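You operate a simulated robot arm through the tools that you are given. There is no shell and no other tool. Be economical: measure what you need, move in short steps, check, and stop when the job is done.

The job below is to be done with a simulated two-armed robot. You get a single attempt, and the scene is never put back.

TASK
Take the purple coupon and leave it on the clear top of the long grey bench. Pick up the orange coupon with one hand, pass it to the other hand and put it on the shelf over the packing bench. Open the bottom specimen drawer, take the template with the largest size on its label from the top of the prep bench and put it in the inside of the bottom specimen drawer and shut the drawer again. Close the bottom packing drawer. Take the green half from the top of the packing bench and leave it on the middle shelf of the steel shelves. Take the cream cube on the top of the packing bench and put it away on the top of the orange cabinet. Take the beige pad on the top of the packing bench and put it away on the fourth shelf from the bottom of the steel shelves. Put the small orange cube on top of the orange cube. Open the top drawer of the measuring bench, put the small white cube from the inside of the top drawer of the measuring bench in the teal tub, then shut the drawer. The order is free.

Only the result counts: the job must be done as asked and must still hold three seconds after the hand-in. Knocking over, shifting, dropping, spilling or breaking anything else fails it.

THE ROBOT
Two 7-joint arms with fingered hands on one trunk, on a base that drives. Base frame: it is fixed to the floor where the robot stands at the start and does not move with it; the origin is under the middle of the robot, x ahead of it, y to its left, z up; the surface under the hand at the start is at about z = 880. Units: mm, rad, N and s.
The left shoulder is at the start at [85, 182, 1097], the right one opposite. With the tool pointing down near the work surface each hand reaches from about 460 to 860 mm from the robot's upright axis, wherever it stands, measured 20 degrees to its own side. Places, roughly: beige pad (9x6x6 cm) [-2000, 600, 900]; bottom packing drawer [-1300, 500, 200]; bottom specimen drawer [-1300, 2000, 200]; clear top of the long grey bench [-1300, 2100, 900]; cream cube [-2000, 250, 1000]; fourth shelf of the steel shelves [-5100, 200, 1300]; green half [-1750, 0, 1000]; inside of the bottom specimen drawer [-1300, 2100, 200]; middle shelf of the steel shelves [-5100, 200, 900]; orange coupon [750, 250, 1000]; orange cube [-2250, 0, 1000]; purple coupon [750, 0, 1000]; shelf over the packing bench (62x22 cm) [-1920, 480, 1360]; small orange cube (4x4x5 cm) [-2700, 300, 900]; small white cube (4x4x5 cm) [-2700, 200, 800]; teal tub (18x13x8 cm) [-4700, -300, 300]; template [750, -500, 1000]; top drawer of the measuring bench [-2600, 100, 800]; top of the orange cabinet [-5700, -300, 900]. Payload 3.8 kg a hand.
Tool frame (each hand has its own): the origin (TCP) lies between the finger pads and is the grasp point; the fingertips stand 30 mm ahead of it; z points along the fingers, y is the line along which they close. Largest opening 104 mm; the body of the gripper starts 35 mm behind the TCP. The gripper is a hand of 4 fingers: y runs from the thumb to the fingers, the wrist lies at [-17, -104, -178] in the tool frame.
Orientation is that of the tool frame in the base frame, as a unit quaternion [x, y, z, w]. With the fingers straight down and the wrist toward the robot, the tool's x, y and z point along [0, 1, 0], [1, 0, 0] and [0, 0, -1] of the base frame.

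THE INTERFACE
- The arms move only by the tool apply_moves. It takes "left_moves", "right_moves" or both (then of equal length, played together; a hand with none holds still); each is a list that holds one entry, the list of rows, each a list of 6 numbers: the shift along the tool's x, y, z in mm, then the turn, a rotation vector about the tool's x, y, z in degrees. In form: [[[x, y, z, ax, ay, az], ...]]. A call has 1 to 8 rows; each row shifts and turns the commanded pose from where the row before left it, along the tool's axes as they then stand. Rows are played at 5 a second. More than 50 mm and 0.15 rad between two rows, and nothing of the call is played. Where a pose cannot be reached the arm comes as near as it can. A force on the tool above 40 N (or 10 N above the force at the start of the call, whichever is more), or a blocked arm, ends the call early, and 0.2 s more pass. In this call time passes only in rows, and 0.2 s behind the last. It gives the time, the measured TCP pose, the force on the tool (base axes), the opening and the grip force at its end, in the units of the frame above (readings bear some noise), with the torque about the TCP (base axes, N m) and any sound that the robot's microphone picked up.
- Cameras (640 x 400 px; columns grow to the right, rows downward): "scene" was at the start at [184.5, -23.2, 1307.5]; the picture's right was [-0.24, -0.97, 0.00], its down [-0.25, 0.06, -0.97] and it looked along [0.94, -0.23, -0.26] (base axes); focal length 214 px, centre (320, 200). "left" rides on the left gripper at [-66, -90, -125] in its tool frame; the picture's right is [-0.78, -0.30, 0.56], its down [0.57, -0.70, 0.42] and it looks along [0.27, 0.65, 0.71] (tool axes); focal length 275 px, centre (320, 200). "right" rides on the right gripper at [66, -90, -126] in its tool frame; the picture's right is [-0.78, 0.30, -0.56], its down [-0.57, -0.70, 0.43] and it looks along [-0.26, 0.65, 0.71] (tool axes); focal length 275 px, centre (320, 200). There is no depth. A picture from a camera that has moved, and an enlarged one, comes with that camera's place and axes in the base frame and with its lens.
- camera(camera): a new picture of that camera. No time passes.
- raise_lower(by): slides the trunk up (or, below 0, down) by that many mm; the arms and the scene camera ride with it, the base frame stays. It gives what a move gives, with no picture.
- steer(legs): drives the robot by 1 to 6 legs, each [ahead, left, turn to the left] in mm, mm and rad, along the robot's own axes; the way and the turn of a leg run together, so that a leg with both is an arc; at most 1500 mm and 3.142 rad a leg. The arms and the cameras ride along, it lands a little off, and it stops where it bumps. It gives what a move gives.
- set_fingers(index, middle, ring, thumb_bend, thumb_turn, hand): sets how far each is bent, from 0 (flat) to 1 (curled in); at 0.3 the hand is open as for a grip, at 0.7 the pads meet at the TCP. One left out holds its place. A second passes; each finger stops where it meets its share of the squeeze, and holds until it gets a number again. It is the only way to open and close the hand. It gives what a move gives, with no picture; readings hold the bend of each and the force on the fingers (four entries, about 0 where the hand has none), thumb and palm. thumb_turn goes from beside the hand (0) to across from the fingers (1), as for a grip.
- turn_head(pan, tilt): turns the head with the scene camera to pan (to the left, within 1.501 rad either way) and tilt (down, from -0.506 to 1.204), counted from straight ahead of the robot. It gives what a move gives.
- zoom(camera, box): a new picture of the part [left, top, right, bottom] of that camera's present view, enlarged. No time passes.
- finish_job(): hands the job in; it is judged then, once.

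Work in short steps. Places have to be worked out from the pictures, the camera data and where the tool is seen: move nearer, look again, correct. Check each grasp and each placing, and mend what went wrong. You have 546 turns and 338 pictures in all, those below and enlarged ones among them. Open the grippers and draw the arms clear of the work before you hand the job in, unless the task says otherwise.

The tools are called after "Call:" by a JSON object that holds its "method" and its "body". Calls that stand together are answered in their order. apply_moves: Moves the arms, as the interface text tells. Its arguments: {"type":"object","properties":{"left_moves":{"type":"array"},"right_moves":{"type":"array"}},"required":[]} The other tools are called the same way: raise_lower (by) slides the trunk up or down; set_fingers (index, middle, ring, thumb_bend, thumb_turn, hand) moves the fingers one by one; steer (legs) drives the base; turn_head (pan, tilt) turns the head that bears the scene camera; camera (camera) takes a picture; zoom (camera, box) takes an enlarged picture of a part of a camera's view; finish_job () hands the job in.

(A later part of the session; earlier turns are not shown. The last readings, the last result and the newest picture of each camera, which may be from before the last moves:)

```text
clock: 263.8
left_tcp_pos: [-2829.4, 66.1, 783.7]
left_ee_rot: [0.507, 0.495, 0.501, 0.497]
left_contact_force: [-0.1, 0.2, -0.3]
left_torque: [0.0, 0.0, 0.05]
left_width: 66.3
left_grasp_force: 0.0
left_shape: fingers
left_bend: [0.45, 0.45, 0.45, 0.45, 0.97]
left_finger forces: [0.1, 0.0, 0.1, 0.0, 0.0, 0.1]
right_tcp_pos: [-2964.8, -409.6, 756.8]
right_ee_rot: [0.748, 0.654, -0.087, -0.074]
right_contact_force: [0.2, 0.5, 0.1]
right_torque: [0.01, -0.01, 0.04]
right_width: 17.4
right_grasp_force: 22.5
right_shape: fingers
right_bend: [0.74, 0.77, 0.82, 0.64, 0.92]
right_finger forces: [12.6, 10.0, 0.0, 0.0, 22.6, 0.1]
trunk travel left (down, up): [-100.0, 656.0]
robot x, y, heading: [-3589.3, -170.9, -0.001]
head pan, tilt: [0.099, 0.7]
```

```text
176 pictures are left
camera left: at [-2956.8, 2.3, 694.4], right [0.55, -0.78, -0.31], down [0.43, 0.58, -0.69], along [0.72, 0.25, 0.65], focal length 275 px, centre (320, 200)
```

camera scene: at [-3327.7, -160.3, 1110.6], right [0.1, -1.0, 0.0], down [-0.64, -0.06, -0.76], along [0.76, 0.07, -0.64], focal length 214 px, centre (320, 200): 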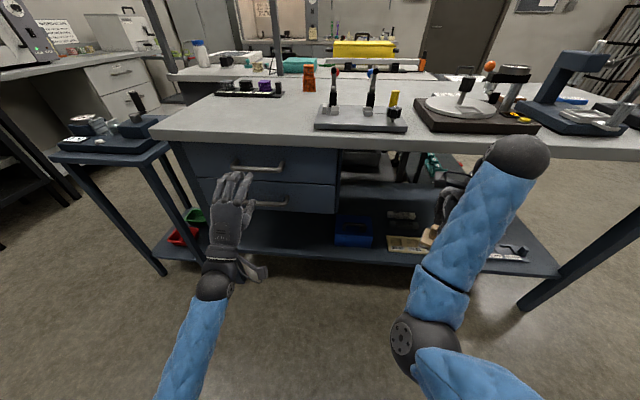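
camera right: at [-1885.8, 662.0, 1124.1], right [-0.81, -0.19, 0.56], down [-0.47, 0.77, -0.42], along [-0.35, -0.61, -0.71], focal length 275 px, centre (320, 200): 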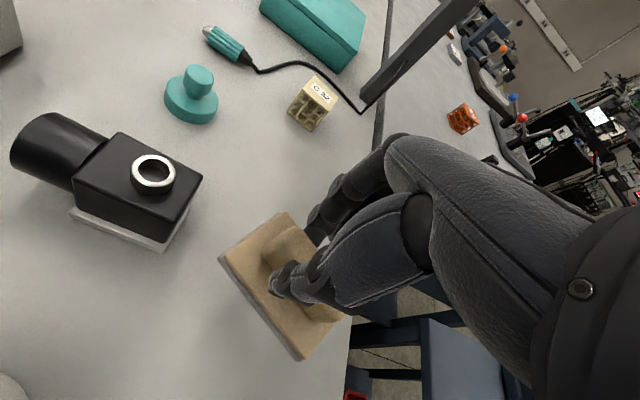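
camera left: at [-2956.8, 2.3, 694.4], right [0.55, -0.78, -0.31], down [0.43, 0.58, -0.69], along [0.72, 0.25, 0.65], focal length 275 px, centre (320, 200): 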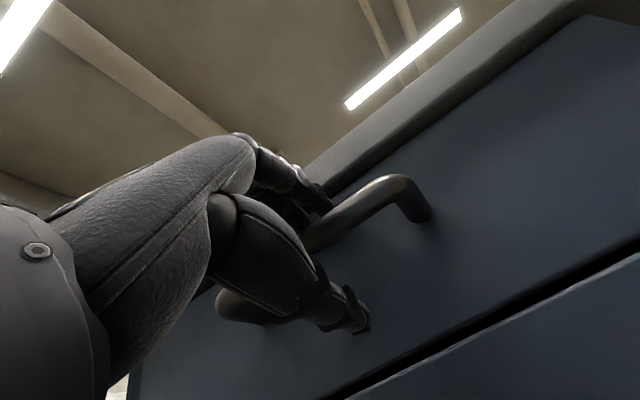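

Call:
{"method": "set_fingers", "body": {"hand": "left", "index": 0.8, "middle": 0.8, "ring": 0.8, "thumb_bend": 0.75}}

Call:
{"method": "steer", "body": {"legs": [[-60, 0, 0]]}}

Call:
{"method": "camera", "body": {"camera": "scene"}}

```text
clock: 264.8
left_tcp_pos: [-2831.0, 66.4, 788.1]
left_ee_rot: [0.507, 0.494, 0.501, 0.498]
left_contact_force: [-0.2, 0.2, 5.9]
left_torque: [0.06, -0.02, -0.15]
left_width: 0.1
left_grasp_force: 2.1
left_shape: fingers
left_bend: [0.75, 0.8, 0.79, 0.73, 0.97]
left_finger forces: [0.0, 0.6, 4.5, 0.1, 0.0, 0.0]
right_tcp_pos: [-2965.5, -410.8, 756.6]
right_ee_rot: [0.748, 0.654, -0.087, -0.075]
right_contact_force: [-0.5, -0.7, -0.9]
right_torque: [-0.01, 0.01, 0.03]
right_width: 17.5
right_grasp_force: 22.5
right_shape: fingers
right_bend: [0.74, 0.77, 0.82, 0.64, 0.92]
right_finger forces: [12.7, 9.9, 0.0, 0.0, 22.5, 0.1]
trunk travel left (down, up): [-100.0, 656.0]
robot x, y, heading: [-3586.1, -167.1, -0.001]
head pan, tilt: [0.099, 0.7]
```

```text
clock: 265.8
left_tcp_pos: [-2890.5, 64.9, 785.5]
left_ee_rot: [0.508, 0.494, 0.499, 0.498]
left_contact_force: [-1.2, -1.8, -0.8]
left_torque: [0.05, 0.18, -0.31]
left_width: 0.0
left_grasp_force: 13.6
left_shape: fingers
left_bend: [0.77, 0.8, 0.79, 0.72, 0.97]
left_finger forces: [0.0, 1.5, 7.5, 0.0, 17.1, 0.0]
right_tcp_pos: [-3024.4, -411.0, 755.6]
right_ee_rot: [0.748, 0.654, -0.087, -0.074]
right_contact_force: [0.5, -0.2, -0.4]
right_torque: [-0.05, 0.0, 0.0]
right_width: 17.3
right_grasp_force: 22.5
right_shape: fingers
right_bend: [0.74, 0.77, 0.82, 0.64, 0.92]
right_finger forces: [12.6, 9.8, 0.0, 0.0, 22.5, 0.1]
trunk travel left (down, up): [-100.0, 656.0]
robot x, y, heading: [-3647.6, -164.4, -0.003]
head pan, tilt: [0.099, 0.7]
```

```text
175 pictures are left
camera scene: at [-3388.0, -160.2, 1110.5], right [0.1, -1.0, 0.0], down [-0.64, -0.06, -0.76], along [0.76, 0.07, -0.64], focal length 214 px, centre (320, 200)
```

scene: 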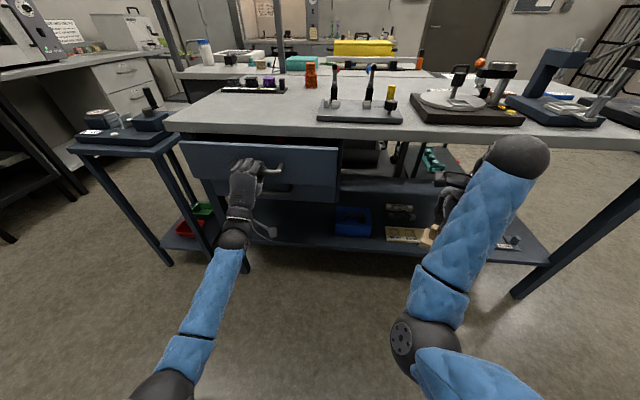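

The drawer is opening. I continue pulling 190 mm.

Call:
{"method": "steer", "body": {"legs": [[-190, 0, 0]]}}

Call:
{"method": "camera", "body": {"camera": "scene"}}

```text
clock: 267.3
left_tcp_pos: [-3081.3, 66.8, 784.5]
left_ee_rot: [0.508, 0.494, 0.499, 0.498]
left_contact_force: [-1.0, -2.2, -0.8]
left_torque: [0.0, 0.19, -0.39]
left_width: 0.0
left_grasp_force: 13.4
left_shape: fingers
left_bend: [0.77, 0.8, 0.79, 0.72, 0.97]
left_finger forces: [0.0, 1.4, 7.7, 0.0, 17.4, 0.0]
right_tcp_pos: [-3212.4, -409.8, 755.9]
right_ee_rot: [0.747, 0.655, -0.087, -0.074]
right_contact_force: [-0.1, -0.7, -0.3]
right_torque: [-0.02, -0.07, 0.04]
right_width: 17.5
right_grasp_force: 22.5
right_shape: fingers
right_bend: [0.74, 0.77, 0.82, 0.64, 0.92]
right_finger forces: [12.6, 9.9, 0.0, 0.0, 22.5, 0.1]
trunk travel left (down, up): [-100.0, 656.0]
robot x, y, heading: [-3838.0, -168.6, -0.004]
head pan, tilt: [0.099, 0.7]
```

```text
174 pictures are left
camera scene: at [-3577.6, -159.8, 1110.5], right [0.1, -1.0, 0.0], down [-0.64, -0.06, -0.76], along [0.76, 0.08, -0.64], focal length 214 px, centre (320, 200)
```

scene: 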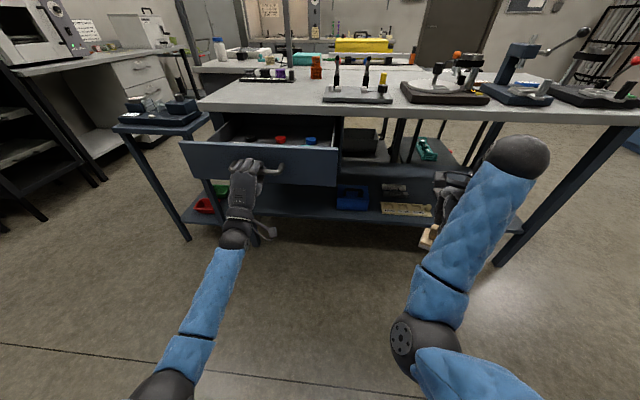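

The drawer is open about 250 mm. I release the handle and back the hand off.

Call:
{"method": "set_fingers", "body": {"hand": "left", "index": 0.3, "middle": 0.3, "ring": 0.3, "thumb_bend": 0.3}}

Call:
{"method": "apply_moves", "body": {"left_moves": [[[0, -1, -30, 0, 0, 0], [0, 0, -40, 0, 0, 0], [0, 0, -40, 0, 0, 0]]]}}

Call:
{"method": "raise_lower", "body": {"by": 250}}

Call:
{"method": "turn_head", "body": {"pan": 0.25, "tilt": 0.7}}

Call:
{"method": "camera", "body": {"camera": "scene"}}

```text
clock: 268.3
left_tcp_pos: [-3079.3, 66.2, 784.9]
left_ee_rot: [0.507, 0.495, 0.5, 0.498]
left_contact_force: [-0.4, 0.9, 0.3]
left_torque: [-0.03, 0.02, -0.06]
left_width: 104.1
left_grasp_force: 0.0
left_shape: fingers
left_bend: [0.3, 0.3, 0.3, 0.3, 0.97]
left_finger forces: [0.1, 0.0, 0.0, 0.1, 0.0, 0.0]
right_tcp_pos: [-3214.2, -409.6, 755.7]
right_ee_rot: [0.747, 0.655, -0.087, -0.074]
right_contact_force: [-1.0, -0.1, -0.9]
right_torque: [0.0, 0.02, 0.02]
right_width: 17.4
right_grasp_force: 22.5
right_shape: fingers
right_bend: [0.74, 0.77, 0.82, 0.64, 0.92]
right_finger forces: [12.6, 9.9, 0.0, 0.0, 22.5, 0.0]
trunk travel left (down, up): [-100.0, 656.0]
robot x, y, heading: [-3839.3, -165.4, 0.001]
head pan, tilt: [0.099, 0.7]
```

```text
clock: 269.1
left_tcp_pos: [-3190.9, 66.8, 785.3]
left_ee_rot: [0.507, 0.495, 0.5, 0.498]
left_contact_force: [0.2, -0.2, -0.9]
left_torque: [-0.01, 0.0, 0.0]
left_width: 104.4
left_grasp_force: 0.0
left_shape: fingers
left_bend: [0.3, 0.3, 0.3, 0.3, 0.97]
left_finger forces: [0.0, 0.0, 0.0, 0.0, 0.1, 0.1]
right_tcp_pos: [-3214.1, -409.3, 756.6]
right_ee_rot: [0.747, 0.655, -0.087, -0.074]
right_contact_force: [0.4, 0.2, -0.6]
right_torque: [0.0, 0.02, -0.01]
right_width: 17.5
right_grasp_force: 22.5
right_shape: fingers
right_bend: [0.74, 0.77, 0.82, 0.64, 0.92]
right_finger forces: [12.5, 10.0, 0.0, 0.1, 22.5, 0.0]
trunk travel left (down, up): [-100.0, 656.0]
robot x, y, heading: [-3839.5, -160.6, 0.0]
head pan, tilt: [0.099, 0.7]
```

```text
clock: 271.7
left_tcp_pos: [-3189.2, 68.5, 1034.6]
left_ee_rot: [0.508, 0.495, 0.499, 0.498]
left_contact_force: [0.7, -0.5, -0.8]
left_torque: [-0.01, 0.01, -0.02]
left_width: 103.8
left_grasp_force: 0.0
left_shape: fingers
left_bend: [0.3, 0.3, 0.3, 0.3, 0.97]
left_finger forces: [0.0, 0.0, 0.1, 0.0, 0.0, 0.0]
right_tcp_pos: [-3213.6, -408.5, 1004.9]
right_ee_rot: [0.748, 0.654, -0.087, -0.075]
right_contact_force: [0.6, -0.4, -0.9]
right_torque: [0.03, -0.01, 0.01]
right_width: 17.3
right_grasp_force: 22.9
right_shape: fingers
right_bend: [0.74, 0.77, 0.82, 0.64, 0.92]
right_finger forces: [12.5, 10.0, 0.0, 0.0, 22.5, 0.1]
trunk travel left (down, up): [-350.0, 406.0]
robot x, y, heading: [-3839.4, -165.7, -0.0]
head pan, tilt: [0.099, 0.7]
```

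```text
clock: 272.4
left_tcp_pos: [-3189.7, 67.7, 1034.2]
left_ee_rot: [0.508, 0.494, 0.5, 0.497]
left_contact_force: [-0.5, 0.2, 0.5]
left_torque: [-0.01, 0.0, 0.0]
left_width: 104.1
left_grasp_force: 0.1
left_shape: fingers
left_bend: [0.3, 0.3, 0.3, 0.3, 0.97]
left_finger forces: [0.0, 0.1, 0.1, 0.0, 0.0, 0.0]
right_tcp_pos: [-3213.4, -409.6, 1005.8]
right_ee_rot: [0.748, 0.654, -0.086, -0.075]
right_contact_force: [-0.1, -0.6, 0.0]
right_torque: [0.0, 0.0, 0.05]
right_width: 17.2
right_grasp_force: 22.7
right_shape: fingers
right_bend: [0.74, 0.77, 0.82, 0.64, 0.92]
right_finger forces: [12.5, 9.9, 0.1, 0.0, 22.5, 0.0]
trunk travel left (down, up): [-350.0, 406.0]
robot x, y, heading: [-3837.7, -167.1, -0.004]
head pan, tilt: [0.25, 0.7]
```

```text
173 pictures are left
camera scene: at [-3700.1, -147.1, 1369.2], right [0.25, -0.97, 0.0], down [-0.62, -0.16, -0.76], along [0.74, 0.19, -0.64], focal length 214 px, centre (320, 200)
```

scene: 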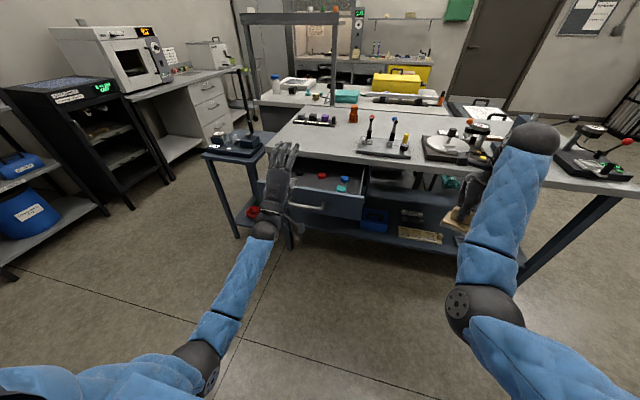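

I pitch the left tool back down and then look into the drawer from above with its camera.

Call:
{"method": "apply_moves", "body": {"left_moves": [[[0, 0, 0, 8.4, 0, 0], [0, 0, 0, 8.4, 0, 0], [0, 0, 0, 8.4, 0, 0], [0, 0, 0, 8.4, 0, 0], [0, 0, 0, 8.4, 0, 0], [0, 0, 0, 8.4, 0, 0], [0, 0, 0, 8.4, 0, 0], [0, 0, 0, 8.4, 0, 0]]]}}

Call:
{"method": "apply_moves", "body": {"left_moves": [[[0, 0, 0, 8, 0, 0], [0, 0, 0, 8, 0, 0], [0, 0, 0, 6.5, 0, 0]]]}}

Call:
{"method": "steer", "body": {"legs": [[150, 0, 0]]}}

Call:
{"method": "camera", "body": {"camera": "scene"}}

Call:
{"method": "camera", "body": {"camera": "left"}}

```text
clock: 274.2
left_tcp_pos: [-3189.5, 68.4, 1034.2]
left_ee_rot: [0.698, 0.689, 0.142, 0.133]
left_contact_force: [-0.9, -0.1, -0.8]
left_torque: [-0.02, 0.03, -0.02]
left_width: 104.6
left_grasp_force: 0.0
left_shape: fingers
left_bend: [0.3, 0.3, 0.3, 0.3, 0.97]
left_finger forces: [0.0, 0.0, 0.0, 0.1, 0.0, 0.1]
right_tcp_pos: [-3213.9, -409.3, 1005.1]
right_ee_rot: [0.748, 0.654, -0.087, -0.074]
right_contact_force: [0.4, 0.8, 0.3]
right_torque: [-0.04, -0.03, -0.01]
right_width: 17.5
right_grasp_force: 22.7
right_shape: fingers
right_bend: [0.74, 0.77, 0.82, 0.64, 0.92]
right_finger forces: [12.5, 10.0, 0.0, 0.0, 22.4, 0.0]
trunk travel left (down, up): [-350.0, 406.0]
robot x, y, heading: [-3834.1, -168.6, -0.007]
head pan, tilt: [0.25, 0.7]
```

```text
clock: 275.0
left_tcp_pos: [-3190.5, 69.0, 1034.1]
left_ee_rot: [0.711, 0.703, 0.004, -0.008]
left_contact_force: [0.6, 0.3, -0.6]
left_torque: [-0.02, 0.0, 0.0]
left_width: 104.3
left_grasp_force: 0.1
left_shape: fingers
left_bend: [0.3, 0.3, 0.3, 0.3, 0.97]
left_finger forces: [0.1, 0.0, 0.0, 0.0, 0.1, 0.1]
right_tcp_pos: [-3213.4, -408.9, 1006.4]
right_ee_rot: [0.748, 0.654, -0.086, -0.074]
right_contact_force: [-0.4, 0.4, 0.0]
right_torque: [-0.01, -0.01, 0.01]
right_width: 17.2
right_grasp_force: 23.0
right_shape: fingers
right_bend: [0.74, 0.77, 0.82, 0.64, 0.92]
right_finger forces: [12.5, 10.1, 0.1, 0.0, 22.4, 0.0]
trunk travel left (down, up): [-350.0, 406.0]
robot x, y, heading: [-3840.7, -168.9, -0.002]
head pan, tilt: [0.25, 0.7]
```

```text
clock: 276.4
left_tcp_pos: [-3038.6, 66.1, 1033.6]
left_ee_rot: [0.712, 0.702, 0.005, -0.006]
left_contact_force: [0.5, -0.6, -0.4]
left_torque: [-0.01, 0.07, -0.03]
left_width: 104.3
left_grasp_force: 0.1
left_shape: fingers
left_bend: [0.3, 0.3, 0.3, 0.3, 0.97]
left_finger forces: [0.0, 0.0, 0.0, 0.0, 0.0, 0.0]
right_tcp_pos: [-3064.6, -411.6, 1005.3]
right_ee_rot: [0.748, 0.653, -0.087, -0.076]
right_contact_force: [0.4, 0.1, -0.7]
right_torque: [0.0, 0.03, -0.04]
right_width: 17.4
right_grasp_force: 22.4
right_shape: fingers
right_bend: [0.74, 0.77, 0.82, 0.64, 0.92]
right_finger forces: [12.4, 10.0, 0.1, 0.0, 22.7, 0.0]
trunk travel left (down, up): [-350.0, 406.0]
robot x, y, heading: [-3689.4, -169.2, -0.004]
head pan, tilt: [0.25, 0.7]
```

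```text
172 pictures are left
camera scene: at [-3549.9, -147.7, 1369.0], right [0.24, -0.97, 0.0], down [-0.63, -0.16, -0.76], along [0.74, 0.19, -0.65], focal length 214 px, centre (320, 200)
```

scene: 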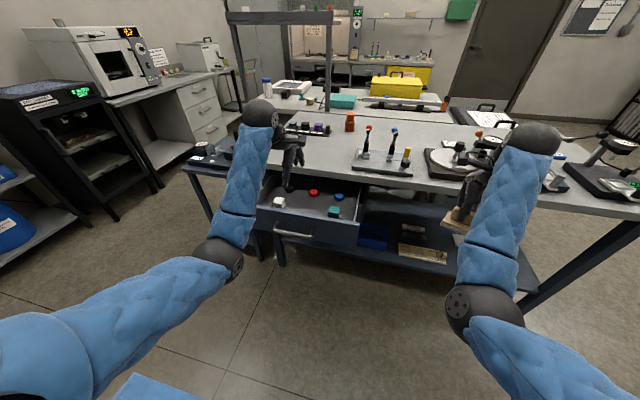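

```text
171 pictures are left
camera left: at [-3131.0, -1.2, 1157.4], right [-0.31, -0.76, -0.57], down [-0.69, 0.59, -0.41], along [0.65, 0.27, -0.71], focal length 275 px, centre (320, 200)
```

left: 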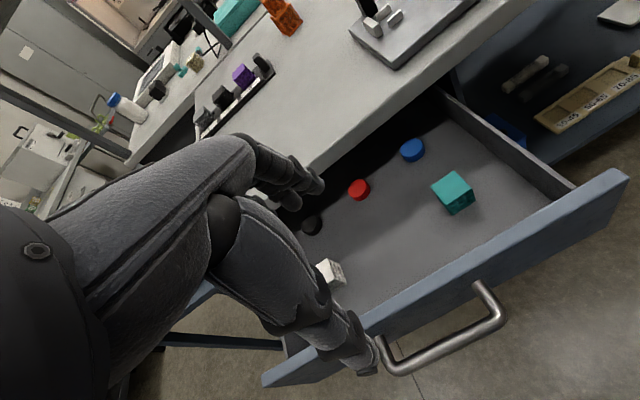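

White cube at about (-2931, 177, top ≈ 788). I drive closer and lower the trunk a bit, then bring the left hand over it.

Call:
{"method": "steer", "body": {"legs": [[90, 100, 0]]}}

Call:
{"method": "raise_lower", "body": {"by": -70}}

Call:
{"method": "camera", "body": {"camera": "left"}}

```text
clock: 277.6
left_tcp_pos: [-2949.6, 167.2, 1033.2]
left_ee_rot: [0.712, 0.702, 0.004, -0.005]
left_contact_force: [0.7, 0.3, -0.1]
left_torque: [-0.04, 0.0, 0.03]
left_width: 104.2
left_grasp_force: 0.0
left_shape: fingers
left_bend: [0.3, 0.3, 0.3, 0.3, 0.97]
left_finger forces: [0.0, 0.0, 0.0, 0.0, 0.0, 0.0]
right_tcp_pos: [-2975.0, -309.9, 1006.0]
right_ee_rot: [0.749, 0.653, -0.088, -0.075]
right_contact_force: [0.1, 0.1, 0.2]
right_torque: [-0.02, 0.0, 0.0]
right_width: 17.5
right_grasp_force: 22.6
right_shape: fingers
right_bend: [0.74, 0.77, 0.82, 0.64, 0.92]
right_finger forces: [12.5, 10.1, 0.0, 0.0, 22.6, 0.1]
trunk travel left (down, up): [-350.0, 406.0]
robot x, y, heading: [-3600.0, -67.2, -0.005]
head pan, tilt: [0.25, 0.7]
```

```text
clock: 278.7
left_tcp_pos: [-2951.2, 166.7, 965.9]
left_ee_rot: [0.713, 0.702, 0.006, -0.006]
left_contact_force: [-0.8, -0.2, -0.7]
left_torque: [0.04, -0.02, 0.05]
left_width: 104.1
left_grasp_force: 0.0
left_shape: fingers
left_bend: [0.3, 0.3, 0.3, 0.3, 0.97]
left_finger forces: [0.0, 0.0, 0.0, 0.0, 0.0, 0.0]
right_tcp_pos: [-2977.2, -310.9, 937.1]
right_ee_rot: [0.749, 0.653, -0.086, -0.074]
right_contact_force: [-0.3, -0.5, 0.1]
right_torque: [-0.04, -0.03, 0.0]
right_width: 17.4
right_grasp_force: 22.8
right_shape: fingers
right_bend: [0.74, 0.77, 0.82, 0.64, 0.92]
right_finger forces: [12.4, 10.1, 0.1, 0.1, 22.5, 0.0]
trunk travel left (down, up): [-280.0, 476.0]
robot x, y, heading: [-3601.8, -67.4, -0.009]
head pan, tilt: [0.25, 0.7]
```

```text
170 pictures are left
camera left: at [-3043.0, 98.5, 1089.4], right [-0.31, -0.76, -0.57], down [-0.69, 0.59, -0.42], along [0.65, 0.27, -0.71], focal length 275 px, centre (320, 200)
```

left: 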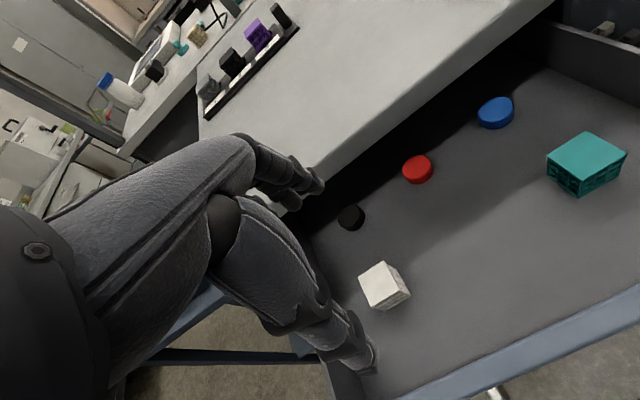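

Cube at (-2922, 186). I move above it and lower partly.

Call:
{"method": "apply_moves", "body": {"left_moves": [[[18, 29, 10, 0, 0, 0], [0, 0, 45, 0, 0, 0], [0, 0, 45, 0, 0, 0], [0, 0, 25, 0, 0, 0]]]}}

Call:
{"method": "camera", "body": {"camera": "left"}}

Call:
{"method": "camera", "body": {"camera": "scene"}}

```text
clock: 279.7
left_tcp_pos: [-2921.6, 187.6, 838.4]
left_ee_rot: [0.713, 0.701, 0.006, -0.005]
left_contact_force: [0.0, 0.6, -0.2]
left_torque: [0.02, -0.02, 0.0]
left_width: 104.5
left_grasp_force: 0.0
left_shape: fingers
left_bend: [0.3, 0.3, 0.3, 0.3, 0.97]
left_finger forces: [0.1, 0.0, 0.0, 0.0, 0.0, 0.1]
right_tcp_pos: [-2976.9, -311.5, 935.2]
right_ee_rot: [0.749, 0.653, -0.087, -0.075]
right_contact_force: [-0.2, -0.2, 0.0]
right_torque: [-0.03, -0.06, 0.02]
right_width: 17.2
right_grasp_force: 22.8
right_shape: fingers
right_bend: [0.74, 0.77, 0.82, 0.64, 0.92]
right_finger forces: [12.5, 10.0, 0.0, 0.0, 22.6, 0.1]
trunk travel left (down, up): [-280.0, 476.0]
robot x, y, heading: [-3597.7, -66.6, -0.01]
head pan, tilt: [0.25, 0.7]
```

```text
169 pictures are left
camera left: at [-3012.0, 119.7, 962.1], right [-0.31, -0.76, -0.57], down [-0.69, 0.59, -0.42], along [0.65, 0.27, -0.71], focal length 275 px, centre (320, 200)
```

left: 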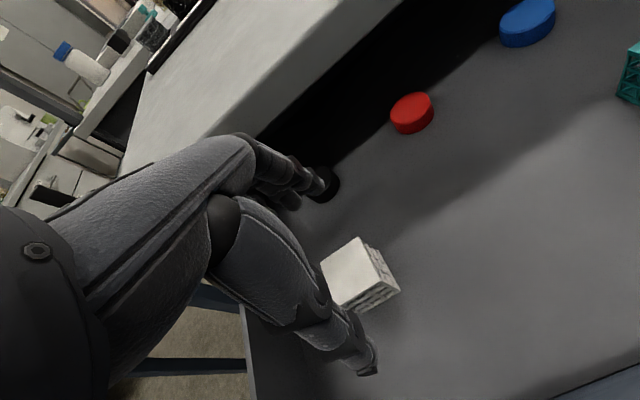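

```text
168 pictures are left
camera scene: at [-3435.6, -47.5, 1298.1], right [0.24, -0.97, 0.0], down [-0.63, -0.16, -0.76], along [0.74, 0.19, -0.64], focal length 214 px, centre (320, 200)
```

scene: 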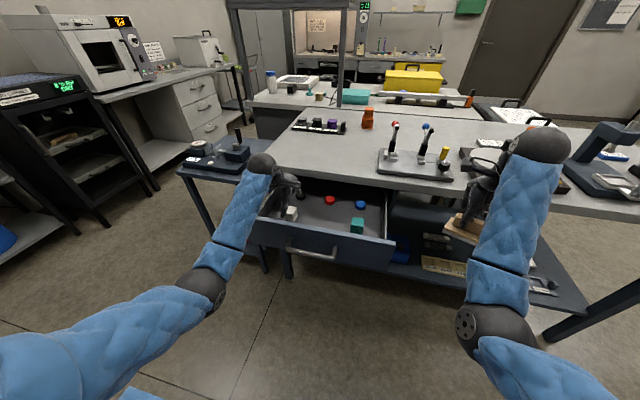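

Centered. I narrow the opening a little and lower to z ≈ 776.

Call:
{"method": "set_fingers", "body": {"hand": "left", "index": 0.42, "middle": 0.42, "ring": 0.42, "thumb_bend": 0.42}}

Call:
{"method": "apply_moves", "body": {"left_moves": [[[0, 0, 30, 0, 0, 0], [0, 0, 20, 0, 0, 0], [0, 0, 12, 0, 0, 0]]]}}

Call:
{"method": "camera", "body": {"camera": "left"}}

```text
clock: 280.7
left_tcp_pos: [-2920.8, 187.7, 838.9]
left_ee_rot: [0.713, 0.701, 0.005, -0.005]
left_contact_force: [-0.9, -0.5, 0.0]
left_torque: [0.01, 0.06, 0.0]
left_width: 75.0
left_grasp_force: 0.1
left_shape: fingers
left_bend: [0.42, 0.42, 0.42, 0.42, 0.97]
left_finger forces: [0.1, 0.0, 0.0, 0.0, 0.0, 0.1]
right_tcp_pos: [-2977.3, -311.8, 935.6]
right_ee_rot: [0.749, 0.653, -0.086, -0.074]
right_contact_force: [-1.2, 0.6, 0.1]
right_torque: [0.0, -0.01, 0.04]
right_width: 17.3
right_grasp_force: 22.4
right_shape: fingers
right_bend: [0.74, 0.77, 0.82, 0.64, 0.92]
right_finger forces: [12.5, 10.1, 0.0, 0.0, 22.5, 0.0]
trunk travel left (down, up): [-280.0, 476.0]
robot x, y, heading: [-3602.5, -63.9, -0.009]
head pan, tilt: [0.25, 0.7]
```

```text
clock: 281.5
left_tcp_pos: [-2921.4, 186.2, 777.5]
left_ee_rot: [0.713, 0.701, 0.006, -0.005]
left_contact_force: [-0.8, -0.5, 0.1]
left_torque: [0.02, 0.04, 0.01]
left_width: 74.7
left_grasp_force: 0.1
left_shape: fingers
left_bend: [0.42, 0.42, 0.42, 0.42, 0.97]
left_finger forces: [0.0, 0.0, 0.0, 0.1, 0.0, 0.0]
right_tcp_pos: [-2976.7, -311.7, 936.6]
right_ee_rot: [0.749, 0.653, -0.087, -0.074]
right_contact_force: [-0.6, 0.7, -0.6]
right_torque: [0.01, -0.02, 0.0]
right_width: 17.1
right_grasp_force: 22.5
right_shape: fingers
right_bend: [0.74, 0.77, 0.82, 0.64, 0.92]
right_finger forces: [12.5, 10.1, 0.0, 0.0, 22.5, 0.0]
trunk travel left (down, up): [-280.0, 476.0]
robot x, y, heading: [-3598.3, -65.3, -0.008]
head pan, tilt: [0.25, 0.7]
```

```text
167 pictures are left
camera left: at [-3011.5, 119.5, 901.7], right [-0.31, -0.76, -0.57], down [-0.69, 0.59, -0.42], along [0.65, 0.27, -0.71], focal length 275 px, centre (320, 200)
```

left: 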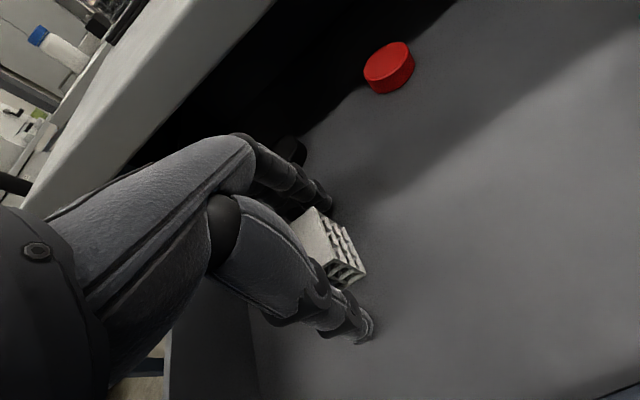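

Call:
{"method": "set_fingers", "body": {"hand": "left", "index": 0.68, "middle": 0.68, "ring": 0.68, "thumb_bend": 0.68}}

Call:
{"method": "apply_moves", "body": {"left_moves": [[[0, 0, -15, 0, 0, 0], [0, 0, -35, 0, 0, 0], [0, 0, -45, 0, 0, 0], [0, 0, -45, 0, 0, 0], [0, 0, -45, 0, 0, 0]]]}}

Call:
{"method": "camera", "body": {"camera": "left"}}

```text
clock: 282.5
left_tcp_pos: [-2920.5, 186.1, 777.2]
left_ee_rot: [0.713, 0.701, 0.006, -0.006]
left_contact_force: [-0.1, -0.2, 0.5]
left_torque: [0.01, 0.01, 0.04]
left_width: 36.8
left_grasp_force: 15.5
left_shape: fingers
left_bend: [0.59, 0.62, 0.64, 0.57, 0.95]
left_finger forces: [6.4, 6.1, 3.5, 0.1, 15.2, 0.1]
right_tcp_pos: [-2975.2, -311.7, 935.9]
right_ee_rot: [0.749, 0.653, -0.086, -0.074]
right_contact_force: [-0.1, -0.7, -0.6]
right_torque: [-0.02, 0.02, -0.04]
right_width: 16.9
right_grasp_force: 22.1
right_shape: fingers
right_bend: [0.74, 0.77, 0.82, 0.64, 0.92]
right_finger forces: [12.5, 10.1, 0.0, 0.0, 22.5, 0.0]
trunk travel left (down, up): [-280.0, 476.0]
robot x, y, heading: [-3596.9, -63.2, -0.005]
head pan, tilt: [0.25, 0.7]
```

```text
clock: 283.7
left_tcp_pos: [-2921.0, 185.3, 962.9]
left_ee_rot: [0.713, 0.702, 0.006, -0.006]
left_contact_force: [-0.4, 0.5, -0.5]
left_torque: [0.0, 0.01, -0.03]
left_width: 36.8
left_grasp_force: 15.6
left_shape: fingers
left_bend: [0.59, 0.62, 0.64, 0.57, 0.95]
left_finger forces: [6.4, 6.0, 3.4, 0.0, 14.9, 0.1]
right_tcp_pos: [-2977.1, -312.4, 935.1]
right_ee_rot: [0.749, 0.653, -0.087, -0.075]
right_contact_force: [-0.5, 0.9, -0.5]
right_torque: [-0.01, -0.04, 0.0]
right_width: 17.3
right_grasp_force: 23.0
right_shape: fingers
right_bend: [0.74, 0.77, 0.82, 0.64, 0.92]
right_finger forces: [12.5, 10.2, 0.0, 0.1, 22.7, 0.0]
trunk travel left (down, up): [-280.0, 476.0]
robot x, y, heading: [-3600.3, -65.9, -0.008]
head pan, tilt: [0.25, 0.7]
```

```text
166 pictures are left
camera left: at [-3011.7, 117.3, 1087.5], right [-0.31, -0.76, -0.57], down [-0.69, 0.59, -0.42], along [0.65, 0.27, -0.71], focal length 275 px, centre (320, 200)
```

left: 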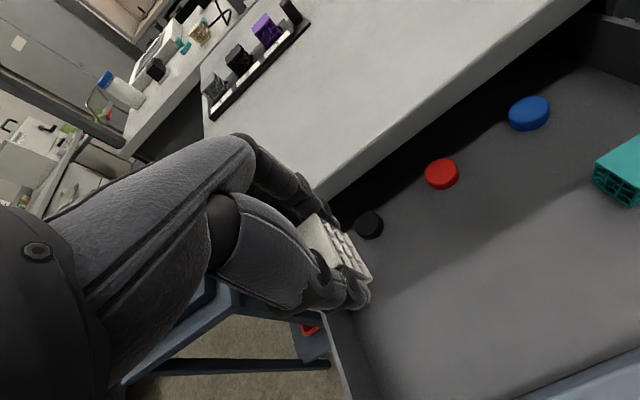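

White cube is held. I'll shut this drawer on the way back with a free hand. First I look around behind me for the route to the steel shelves.

Call:
{"method": "steer", "body": {"legs": [[-250, 0, 0]]}}

Call:
{"method": "turn_head", "body": {"pan": 1.5, "tilt": 0.4}}

Call:
{"method": "camera", "body": {"camera": "scene"}}

Call:
{"method": "turn_head", "body": {"pan": -1.5, "tilt": 0.4}}

Call:
{"method": "camera", "body": {"camera": "scene"}}

```text
clock: 285.5
left_tcp_pos: [-3170.5, 185.7, 963.9]
left_ee_rot: [0.712, 0.702, 0.005, -0.004]
left_contact_force: [0.6, 0.1, -0.7]
left_torque: [-0.01, -0.05, 0.02]
left_width: 36.6
left_grasp_force: 15.5
left_shape: fingers
left_bend: [0.59, 0.62, 0.65, 0.57, 0.95]
left_finger forces: [6.4, 6.0, 3.5, 0.0, 15.0, 0.1]
right_tcp_pos: [-3225.4, -310.2, 937.1]
right_ee_rot: [0.749, 0.653, -0.086, -0.074]
right_contact_force: [-0.7, 0.3, 0.0]
right_torque: [-0.01, -0.04, -0.01]
right_width: 17.1
right_grasp_force: 22.6
right_shape: fingers
right_bend: [0.74, 0.77, 0.82, 0.64, 0.92]
right_finger forces: [12.5, 10.2, 0.1, 0.0, 22.5, 0.1]
trunk travel left (down, up): [-280.0, 476.0]
robot x, y, heading: [-3849.0, -65.1, 0.0]
head pan, tilt: [0.25, 0.7]
```

```text
clock: 287.0
left_tcp_pos: [-3168.8, 187.7, 963.4]
left_ee_rot: [0.712, 0.702, 0.005, -0.006]
left_contact_force: [-0.3, -0.1, -0.5]
left_torque: [0.0, -0.02, -0.04]
left_width: 36.5
left_grasp_force: 15.6
left_shape: fingers
left_bend: [0.59, 0.62, 0.65, 0.57, 0.95]
left_finger forces: [6.4, 6.0, 3.4, 0.1, 15.0, 0.0]
right_tcp_pos: [-3224.3, -310.3, 936.3]
right_ee_rot: [0.748, 0.653, -0.087, -0.075]
right_contact_force: [0.1, -0.2, -0.6]
right_torque: [0.0, -0.04, -0.02]
right_width: 17.4
right_grasp_force: 22.7
right_shape: fingers
right_bend: [0.74, 0.77, 0.82, 0.64, 0.92]
right_finger forces: [12.5, 10.1, 0.0, 0.0, 22.6, 0.1]
trunk travel left (down, up): [-280.0, 476.0]
robot x, y, heading: [-3850.1, -63.7, -0.005]
head pan, tilt: [1.499, 0.4]
```

```text
165 pictures are left
camera scene: at [-3759.7, 25.5, 1325.0], right [1.0, -0.08, 0.0], down [-0.03, -0.39, -0.92], along [0.07, 0.92, -0.39], focal length 214 px, centre (320, 200)
```

scene: 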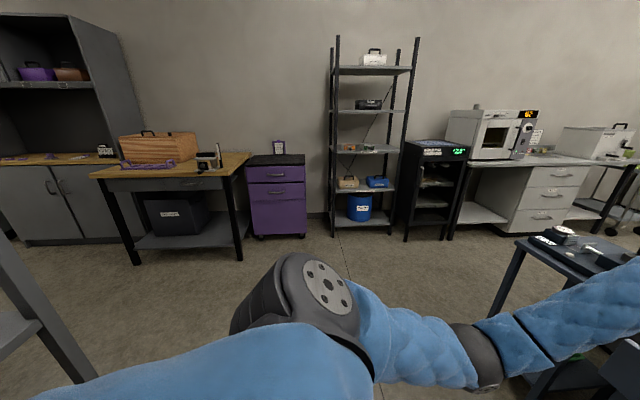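

```text
clock: 289.6
left_tcp_pos: [-3169.3, 187.7, 961.6]
left_ee_rot: [0.712, 0.702, 0.005, -0.006]
left_contact_force: [-0.2, -0.4, 0.1]
left_torque: [0.0, -0.02, -0.02]
left_width: 36.8
left_grasp_force: 15.6
left_shape: fingers
left_bend: [0.59, 0.62, 0.65, 0.57, 0.95]
left_finger forces: [6.4, 6.0, 3.4, 0.0, 15.0, 0.0]
right_tcp_pos: [-3224.3, -310.8, 937.5]
right_ee_rot: [0.749, 0.653, -0.086, -0.075]
right_contact_force: [-0.5, 0.5, -1.8]
right_torque: [0.0, -0.01, -0.01]
right_width: 17.3
right_grasp_force: 22.4
right_shape: fingers
right_bend: [0.74, 0.77, 0.82, 0.64, 0.92]
right_finger forces: [12.4, 10.2, 0.1, 0.0, 22.6, 0.1]
trunk travel left (down, up): [-280.0, 476.0]
robot x, y, heading: [-3847.8, -68.1, -0.004]
head pan, tilt: [-1.499, 0.4]
```

```text
164 pictures are left
camera scene: at [-3760.4, -159.3, 1325.0], right [-1.0, -0.07, 0.0], down [-0.03, 0.39, -0.92], along [0.06, -0.92, -0.39], focal length 214 px, centre (320, 200)
```

scene: 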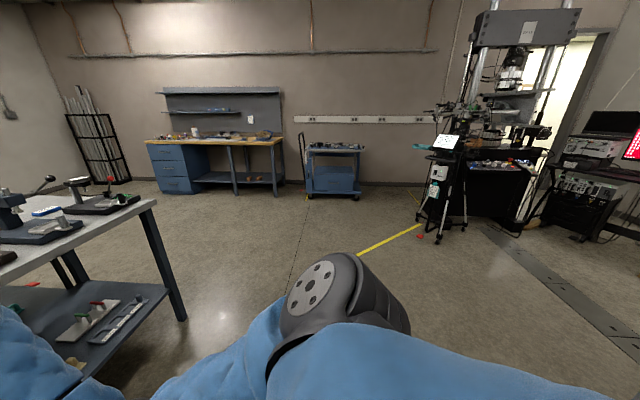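

Call:
{"method": "steer", "body": {"legs": [[0, 0, 1.571]]}}

Call:
{"method": "turn_head", "body": {"pan": 1.3, "tilt": 0.4}}

Call:
{"method": "camera", "body": {"camera": "scene"}}

```text
clock: 293.8
left_tcp_pos: [-4099.9, 613.0, 962.0]
left_ee_rot: [0.007, 1.0, 0.0, -0.008]
left_contact_force: [0.1, 0.1, 0.0]
left_torque: [-0.02, -0.01, 0.02]
left_width: 36.2
left_grasp_force: 14.6
left_shape: fingers
left_bend: [0.6, 0.62, 0.65, 0.57, 0.95]
left_finger forces: [6.1, 5.6, 3.3, 0.1, 14.0, 0.1]
right_tcp_pos: [-3604.1, 557.4, 936.9]
right_ee_rot: [0.066, 0.991, -0.115, 0.009]
right_contact_force: [-0.6, -0.2, -0.6]
right_torque: [0.01, -0.04, -0.03]
right_width: 16.9
right_grasp_force: 22.0
right_shape: fingers
right_bend: [0.74, 0.77, 0.82, 0.65, 0.92]
right_finger forces: [12.6, 9.2, 0.0, 0.0, 21.8, 0.0]
trunk travel left (down, up): [-280.0, 476.0]
robot x, y, heading: [-3847.5, -68.4, 1.569]
head pan, tilt: [-1.499, 0.4]
```

```text
clock: 296.3
left_tcp_pos: [-4100.7, 613.5, 963.1]
left_ee_rot: [0.007, 1.0, 0.0, -0.007]
left_contact_force: [-0.1, -0.6, -0.4]
left_torque: [0.0, 0.01, 0.0]
left_width: 36.2
left_grasp_force: 14.7
left_shape: fingers
left_bend: [0.6, 0.62, 0.65, 0.57, 0.95]
left_finger forces: [6.2, 5.7, 3.2, 0.0, 14.0, 0.0]
right_tcp_pos: [-3604.5, 556.9, 936.5]
right_ee_rot: [0.068, 0.991, -0.113, 0.008]
right_contact_force: [-0.6, -0.7, -0.5]
right_torque: [-0.01, 0.02, -0.01]
right_width: 16.8
right_grasp_force: 21.6
right_shape: fingers
right_bend: [0.74, 0.77, 0.82, 0.65, 0.92]
right_finger forces: [12.6, 9.3, 0.1, 0.1, 21.7, 0.0]
trunk travel left (down, up): [-280.0, 476.0]
robot x, y, heading: [-3847.5, -64.0, 1.57]
head pan, tilt: [1.3, 0.4]
```

```text
163 pictures are left
camera scene: at [-3936.5, 39.4, 1325.0], right [0.27, 0.96, 0.0], down [0.37, -0.11, -0.92], along [-0.89, 0.25, -0.39], focal length 214 px, centre (320, 200)
```

scene: 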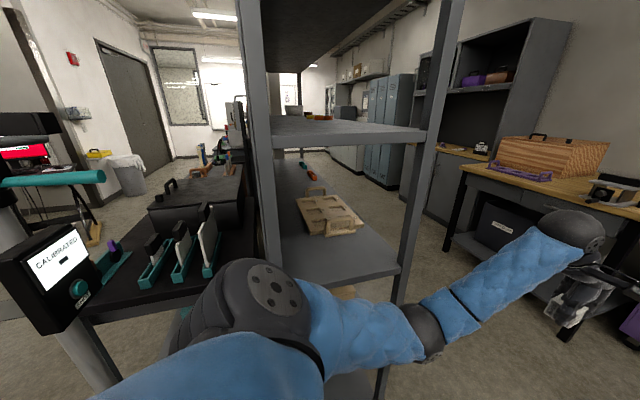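

The steel shelving stands right beside me (long side along x). I go round to its north side and look at it from there.

Call:
{"method": "steer", "body": {"legs": [[1080, 0, 0]]}}

Call:
{"method": "turn_head", "body": {"pan": 1.5, "tilt": 0.25}}

Call:
{"method": "camera", "body": {"camera": "scene"}}

```text
clock: 301.8
left_tcp_pos: [-4060.7, 1693.4, 963.1]
left_ee_rot: [0.022, 1.0, 0.001, -0.008]
left_contact_force: [0.0, 0.0, 0.2]
left_torque: [-0.02, 0.01, -0.01]
left_width: 36.2
left_grasp_force: 14.3
left_shape: fingers
left_bend: [0.6, 0.62, 0.65, 0.57, 0.95]
left_finger forces: [6.1, 5.5, 3.3, 0.1, 14.0, 0.0]
right_tcp_pos: [-3565.3, 1622.7, 936.3]
right_ee_rot: [0.082, 0.99, -0.115, 0.006]
right_contact_force: [0.1, 0.8, 0.3]
right_torque: [-0.03, 0.03, 0.03]
right_width: 17.0
right_grasp_force: 21.3
right_shape: fingers
right_bend: [0.74, 0.77, 0.82, 0.65, 0.92]
right_finger forces: [12.6, 9.3, 0.0, 0.0, 21.7, 0.0]
trunk travel left (down, up): [-280.0, 476.0]
robot x, y, heading: [-3829.0, 1006.3, 1.535]
head pan, tilt: [1.3, 0.4]
```

```text
clock: 302.5
left_tcp_pos: [-4061.1, 1691.4, 963.4]
left_ee_rot: [0.022, 1.0, 0.0, -0.007]
left_contact_force: [0.2, 0.1, -0.5]
left_torque: [0.02, 0.0, 0.05]
left_width: 35.9
left_grasp_force: 14.4
left_shape: fingers
left_bend: [0.6, 0.62, 0.65, 0.57, 0.95]
left_finger forces: [6.1, 5.6, 3.3, 0.0, 14.0, 0.0]
right_tcp_pos: [-3565.2, 1621.2, 936.6]
right_ee_rot: [0.082, 0.99, -0.114, 0.007]
right_contact_force: [-0.3, -0.2, -0.2]
right_torque: [0.02, -0.03, 0.01]
right_width: 16.8
right_grasp_force: 21.1
right_shape: fingers
right_bend: [0.74, 0.77, 0.82, 0.65, 0.92]
right_finger forces: [12.6, 9.3, 0.1, 0.0, 21.8, 0.0]
trunk travel left (down, up): [-280.0, 476.0]
robot x, y, heading: [-3828.8, 1005.1, 1.531]
head pan, tilt: [1.499, 0.25]
```

```text
162 pictures are left
camera scene: at [-3918.1, 1096.9, 1338.9], right [0.11, 0.99, 0.0], down [0.25, -0.03, -0.97], along [-0.96, 0.1, -0.25], focal length 214 px, centre (320, 200)
```

scene: 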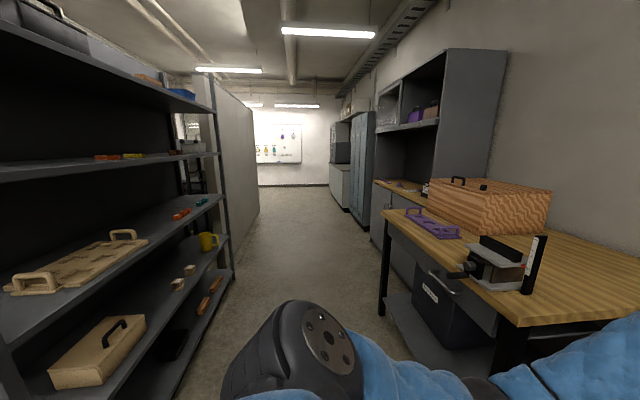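

Five boards: bottom, 2nd, middle (z≈900), 4th (z≈1300), top. The 4th has free space. I turn and drive along the aisle, then face the shelves.

Call:
{"method": "steer", "body": {"legs": [[0, 0, 1.61], [1200, -330, 0], [0, 0, 1.571]]}}

Call:
{"method": "turn_head", "body": {"pan": 0.0, "tilt": 0.3}}

Call:
{"method": "camera", "body": {"camera": "scene"}}

```text
clock: 316.4
left_tcp_pos: [-4761.4, 594.9, 962.2]
left_ee_rot: [1.0, -0.001, 0.007, 0.0]
left_contact_force: [0.0, -0.5, -0.2]
left_torque: [-0.03, 0.0, 0.0]
left_width: 35.2
left_grasp_force: 12.9
left_shape: fingers
left_bend: [0.6, 0.63, 0.66, 0.57, 0.95]
left_finger forces: [5.7, 5.0, 3.3, 0.0, 12.3, 0.1]
right_tcp_pos: [-5259.7, 644.2, 935.3]
right_ee_rot: [0.992, -0.061, -0.009, -0.113]
right_contact_force: [0.1, -0.3, -0.9]
right_torque: [-0.05, 0.01, -0.01]
right_width: 15.9
right_grasp_force: 21.1
right_shape: fingers
right_bend: [0.74, 0.77, 0.82, 0.65, 0.93]
right_finger forces: [12.5, 8.7, 0.0, 0.0, 21.1, 0.0]
trunk travel left (down, up): [-280.0, 476.0]
robot x, y, heading: [-5021.1, 1273.0, -1.562]
head pan, tilt: [1.499, 0.25]
```

```text
clock: 318.0
left_tcp_pos: [-4761.8, 594.3, 961.8]
left_ee_rot: [1.0, 0.0, 0.008, -0.001]
left_contact_force: [-0.1, 0.0, 0.1]
left_torque: [0.01, 0.0, 0.03]
left_width: 35.0
left_grasp_force: 12.7
left_shape: fingers
left_bend: [0.6, 0.63, 0.66, 0.57, 0.95]
left_finger forces: [5.5, 5.0, 3.2, 0.0, 12.2, 0.0]
right_tcp_pos: [-5259.0, 644.4, 936.5]
right_ee_rot: [0.992, -0.061, -0.01, -0.114]
right_contact_force: [-0.5, -0.3, -0.2]
right_torque: [-0.05, 0.02, 0.01]
right_width: 16.3
right_grasp_force: 21.1
right_shape: fingers
right_bend: [0.74, 0.77, 0.82, 0.65, 0.93]
right_finger forces: [12.4, 8.8, 0.1, 0.1, 21.1, 0.1]
trunk travel left (down, up): [-280.0, 476.0]
robot x, y, heading: [-5024.1, 1268.6, -1.56]
head pan, tilt: [0.0, 0.3]
```

```text
161 pictures are left
camera scene: at [-5021.4, 1095.9, 1334.2], right [-1.0, -0.01, 0.0], down [0.0, 0.3, -0.96], along [0.01, -0.96, -0.3], focal length 214 px, centre (320, 200)
```

scene: 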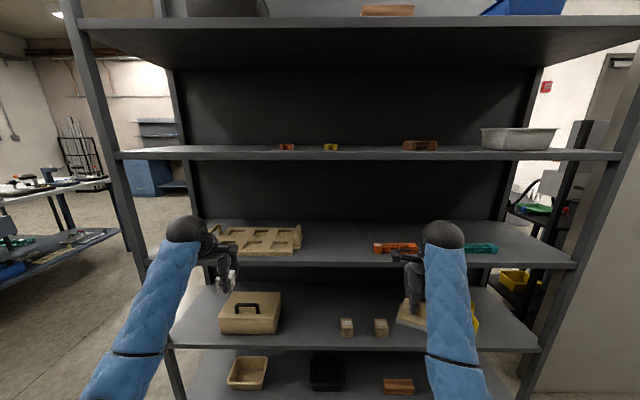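

The 4th board (z ≈ 1275, front edge y ≈ 430) is free on its left part. I move left 500 mm, raise the trunk by 400 and level the right tool.

Call:
{"method": "steer", "body": {"legs": [[0, 480, -0.01]]}}

Call:
{"method": "raise_lower", "body": {"by": 400}}

Call:
{"method": "apply_moves", "body": {"right_moves": [[[0, 0, -10, -6.5, 1, 0], [0, 0, -15, -6.4, 1, 0], [0, 0, -15, 0, 0, -6.8]]]}}

Call:
{"method": "turn_head", "body": {"pan": -0.2, "tilt": 0.5}}

Call:
{"method": "camera", "body": {"camera": "scene"}}

Call:
{"method": "camera", "body": {"camera": "right"}}

```text
clock: 320.8
left_tcp_pos: [-4292.9, 594.6, 962.3]
left_ee_rot: [1.0, -0.005, 0.007, -0.001]
left_contact_force: [0.6, 0.1, -0.6]
left_torque: [0.0, 0.01, 0.02]
left_width: 35.5
left_grasp_force: 12.5
left_shape: fingers
left_bend: [0.6, 0.63, 0.66, 0.57, 0.95]
left_finger forces: [5.6, 5.0, 3.3, 0.1, 12.2, 0.0]
right_tcp_pos: [-4790.1, 649.0, 937.2]
right_ee_rot: [0.991, -0.065, -0.01, -0.114]
right_contact_force: [0.7, -0.1, -0.3]
right_torque: [-0.05, 0.03, 0.02]
right_width: 15.8
right_grasp_force: 20.8
right_shape: fingers
right_bend: [0.74, 0.77, 0.82, 0.65, 0.93]
right_finger forces: [12.4, 8.6, 0.0, 0.0, 21.0, 0.0]
trunk travel left (down, up): [-280.0, 476.0]
robot x, y, heading: [-4542.4, 1277.3, -1.571]
head pan, tilt: [0.0, 0.3]
```

```text
clock: 324.6
left_tcp_pos: [-4293.5, 595.1, 1362.9]
left_ee_rot: [1.0, -0.005, 0.008, 0.0]
left_contact_force: [0.0, -0.5, -0.4]
left_torque: [0.01, -0.02, 0.02]
left_width: 35.3
left_grasp_force: 12.6
left_shape: fingers
left_bend: [0.6, 0.63, 0.66, 0.57, 0.95]
left_finger forces: [5.6, 5.0, 2.9, 0.0, 12.2, 0.0]
right_tcp_pos: [-4791.2, 647.9, 1336.8]
right_ee_rot: [0.991, -0.066, -0.009, -0.114]
right_contact_force: [0.6, 0.2, -0.7]
right_torque: [-0.04, 0.0, 0.02]
right_width: 15.8
right_grasp_force: 21.4
right_shape: fingers
right_bend: [0.74, 0.77, 0.82, 0.65, 0.93]
right_finger forces: [12.3, 8.9, 0.1, 0.0, 21.1, 0.0]
trunk travel left (down, up): [-680.0, 76.0]
robot x, y, heading: [-4547.7, 1272.6, -1.568]
head pan, tilt: [0.0, 0.3]
```

```text
clock: 325.4
left_tcp_pos: [-4294.3, 595.2, 1363.3]
left_ee_rot: [1.0, -0.006, 0.008, 0.0]
left_contact_force: [0.2, 0.1, -0.8]
left_torque: [0.0, -0.01, -0.01]
left_width: 35.0
left_grasp_force: 13.3
left_shape: fingers
left_bend: [0.6, 0.63, 0.66, 0.57, 0.95]
left_finger forces: [5.6, 5.0, 3.0, 0.0, 12.2, 0.0]
right_tcp_pos: [-4789.6, 643.2, 1376.2]
right_ee_rot: [1.0, -0.007, 0.001, -0.001]
right_contact_force: [0.5, 0.1, -0.5]
right_torque: [0.02, -0.01, 0.0]
right_width: 15.8
right_grasp_force: 21.5
right_shape: fingers
right_bend: [0.74, 0.77, 0.82, 0.65, 0.93]
right_finger forces: [12.1, 9.2, 0.0, 0.0, 21.4, 0.0]
trunk travel left (down, up): [-680.0, 76.0]
robot x, y, heading: [-4547.0, 1278.2, -1.57]
head pan, tilt: [0.0, 0.3]
```

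```text
clock: 326.2
left_tcp_pos: [-4292.9, 595.0, 1363.5]
left_ee_rot: [1.0, -0.005, 0.007, 0.0]
left_contact_force: [0.0, -0.5, -0.4]
left_torque: [-0.04, 0.04, -0.02]
left_width: 34.8
left_grasp_force: 13.2
left_shape: fingers
left_bend: [0.6, 0.63, 0.66, 0.57, 0.95]
left_finger forces: [5.6, 5.0, 3.1, 0.1, 12.2, 0.1]
right_tcp_pos: [-4788.7, 643.9, 1376.7]
right_ee_rot: [1.0, -0.007, 0.0, -0.001]
right_contact_force: [0.1, 1.0, -0.5]
right_torque: [0.03, -0.02, -0.02]
right_width: 16.1
right_grasp_force: 21.4
right_shape: fingers
right_bend: [0.74, 0.77, 0.82, 0.65, 0.93]
right_finger forces: [12.0, 9.1, 0.0, 0.1, 21.3, 0.0]
trunk travel left (down, up): [-680.0, 76.0]
robot x, y, heading: [-4548.1, 1270.0, -1.575]
head pan, tilt: [-0.201, 0.499]
```

```text
160 pictures are left
camera scene: at [-4566.4, 1172.1, 1718.5], right [-0.98, 0.2, 0.0], down [0.1, 0.47, -0.88], along [-0.17, -0.86, -0.48], focal length 214 px, centre (320, 200)
```

scene: 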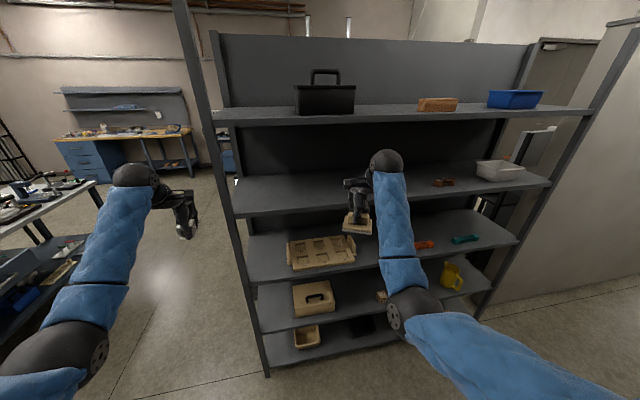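

```text
159 pictures are left
camera right: at [-4722.5, 732.3, 1501.5], right [-0.78, -0.29, 0.56], down [-0.56, 0.71, -0.42], along [-0.27, -0.64, -0.71], focal length 275 px, centre (320, 200)
```

right: 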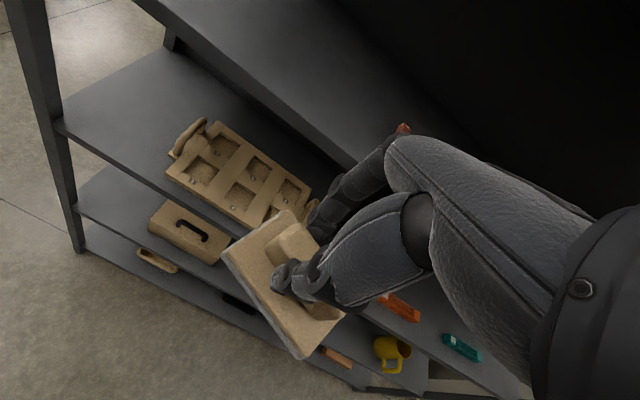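

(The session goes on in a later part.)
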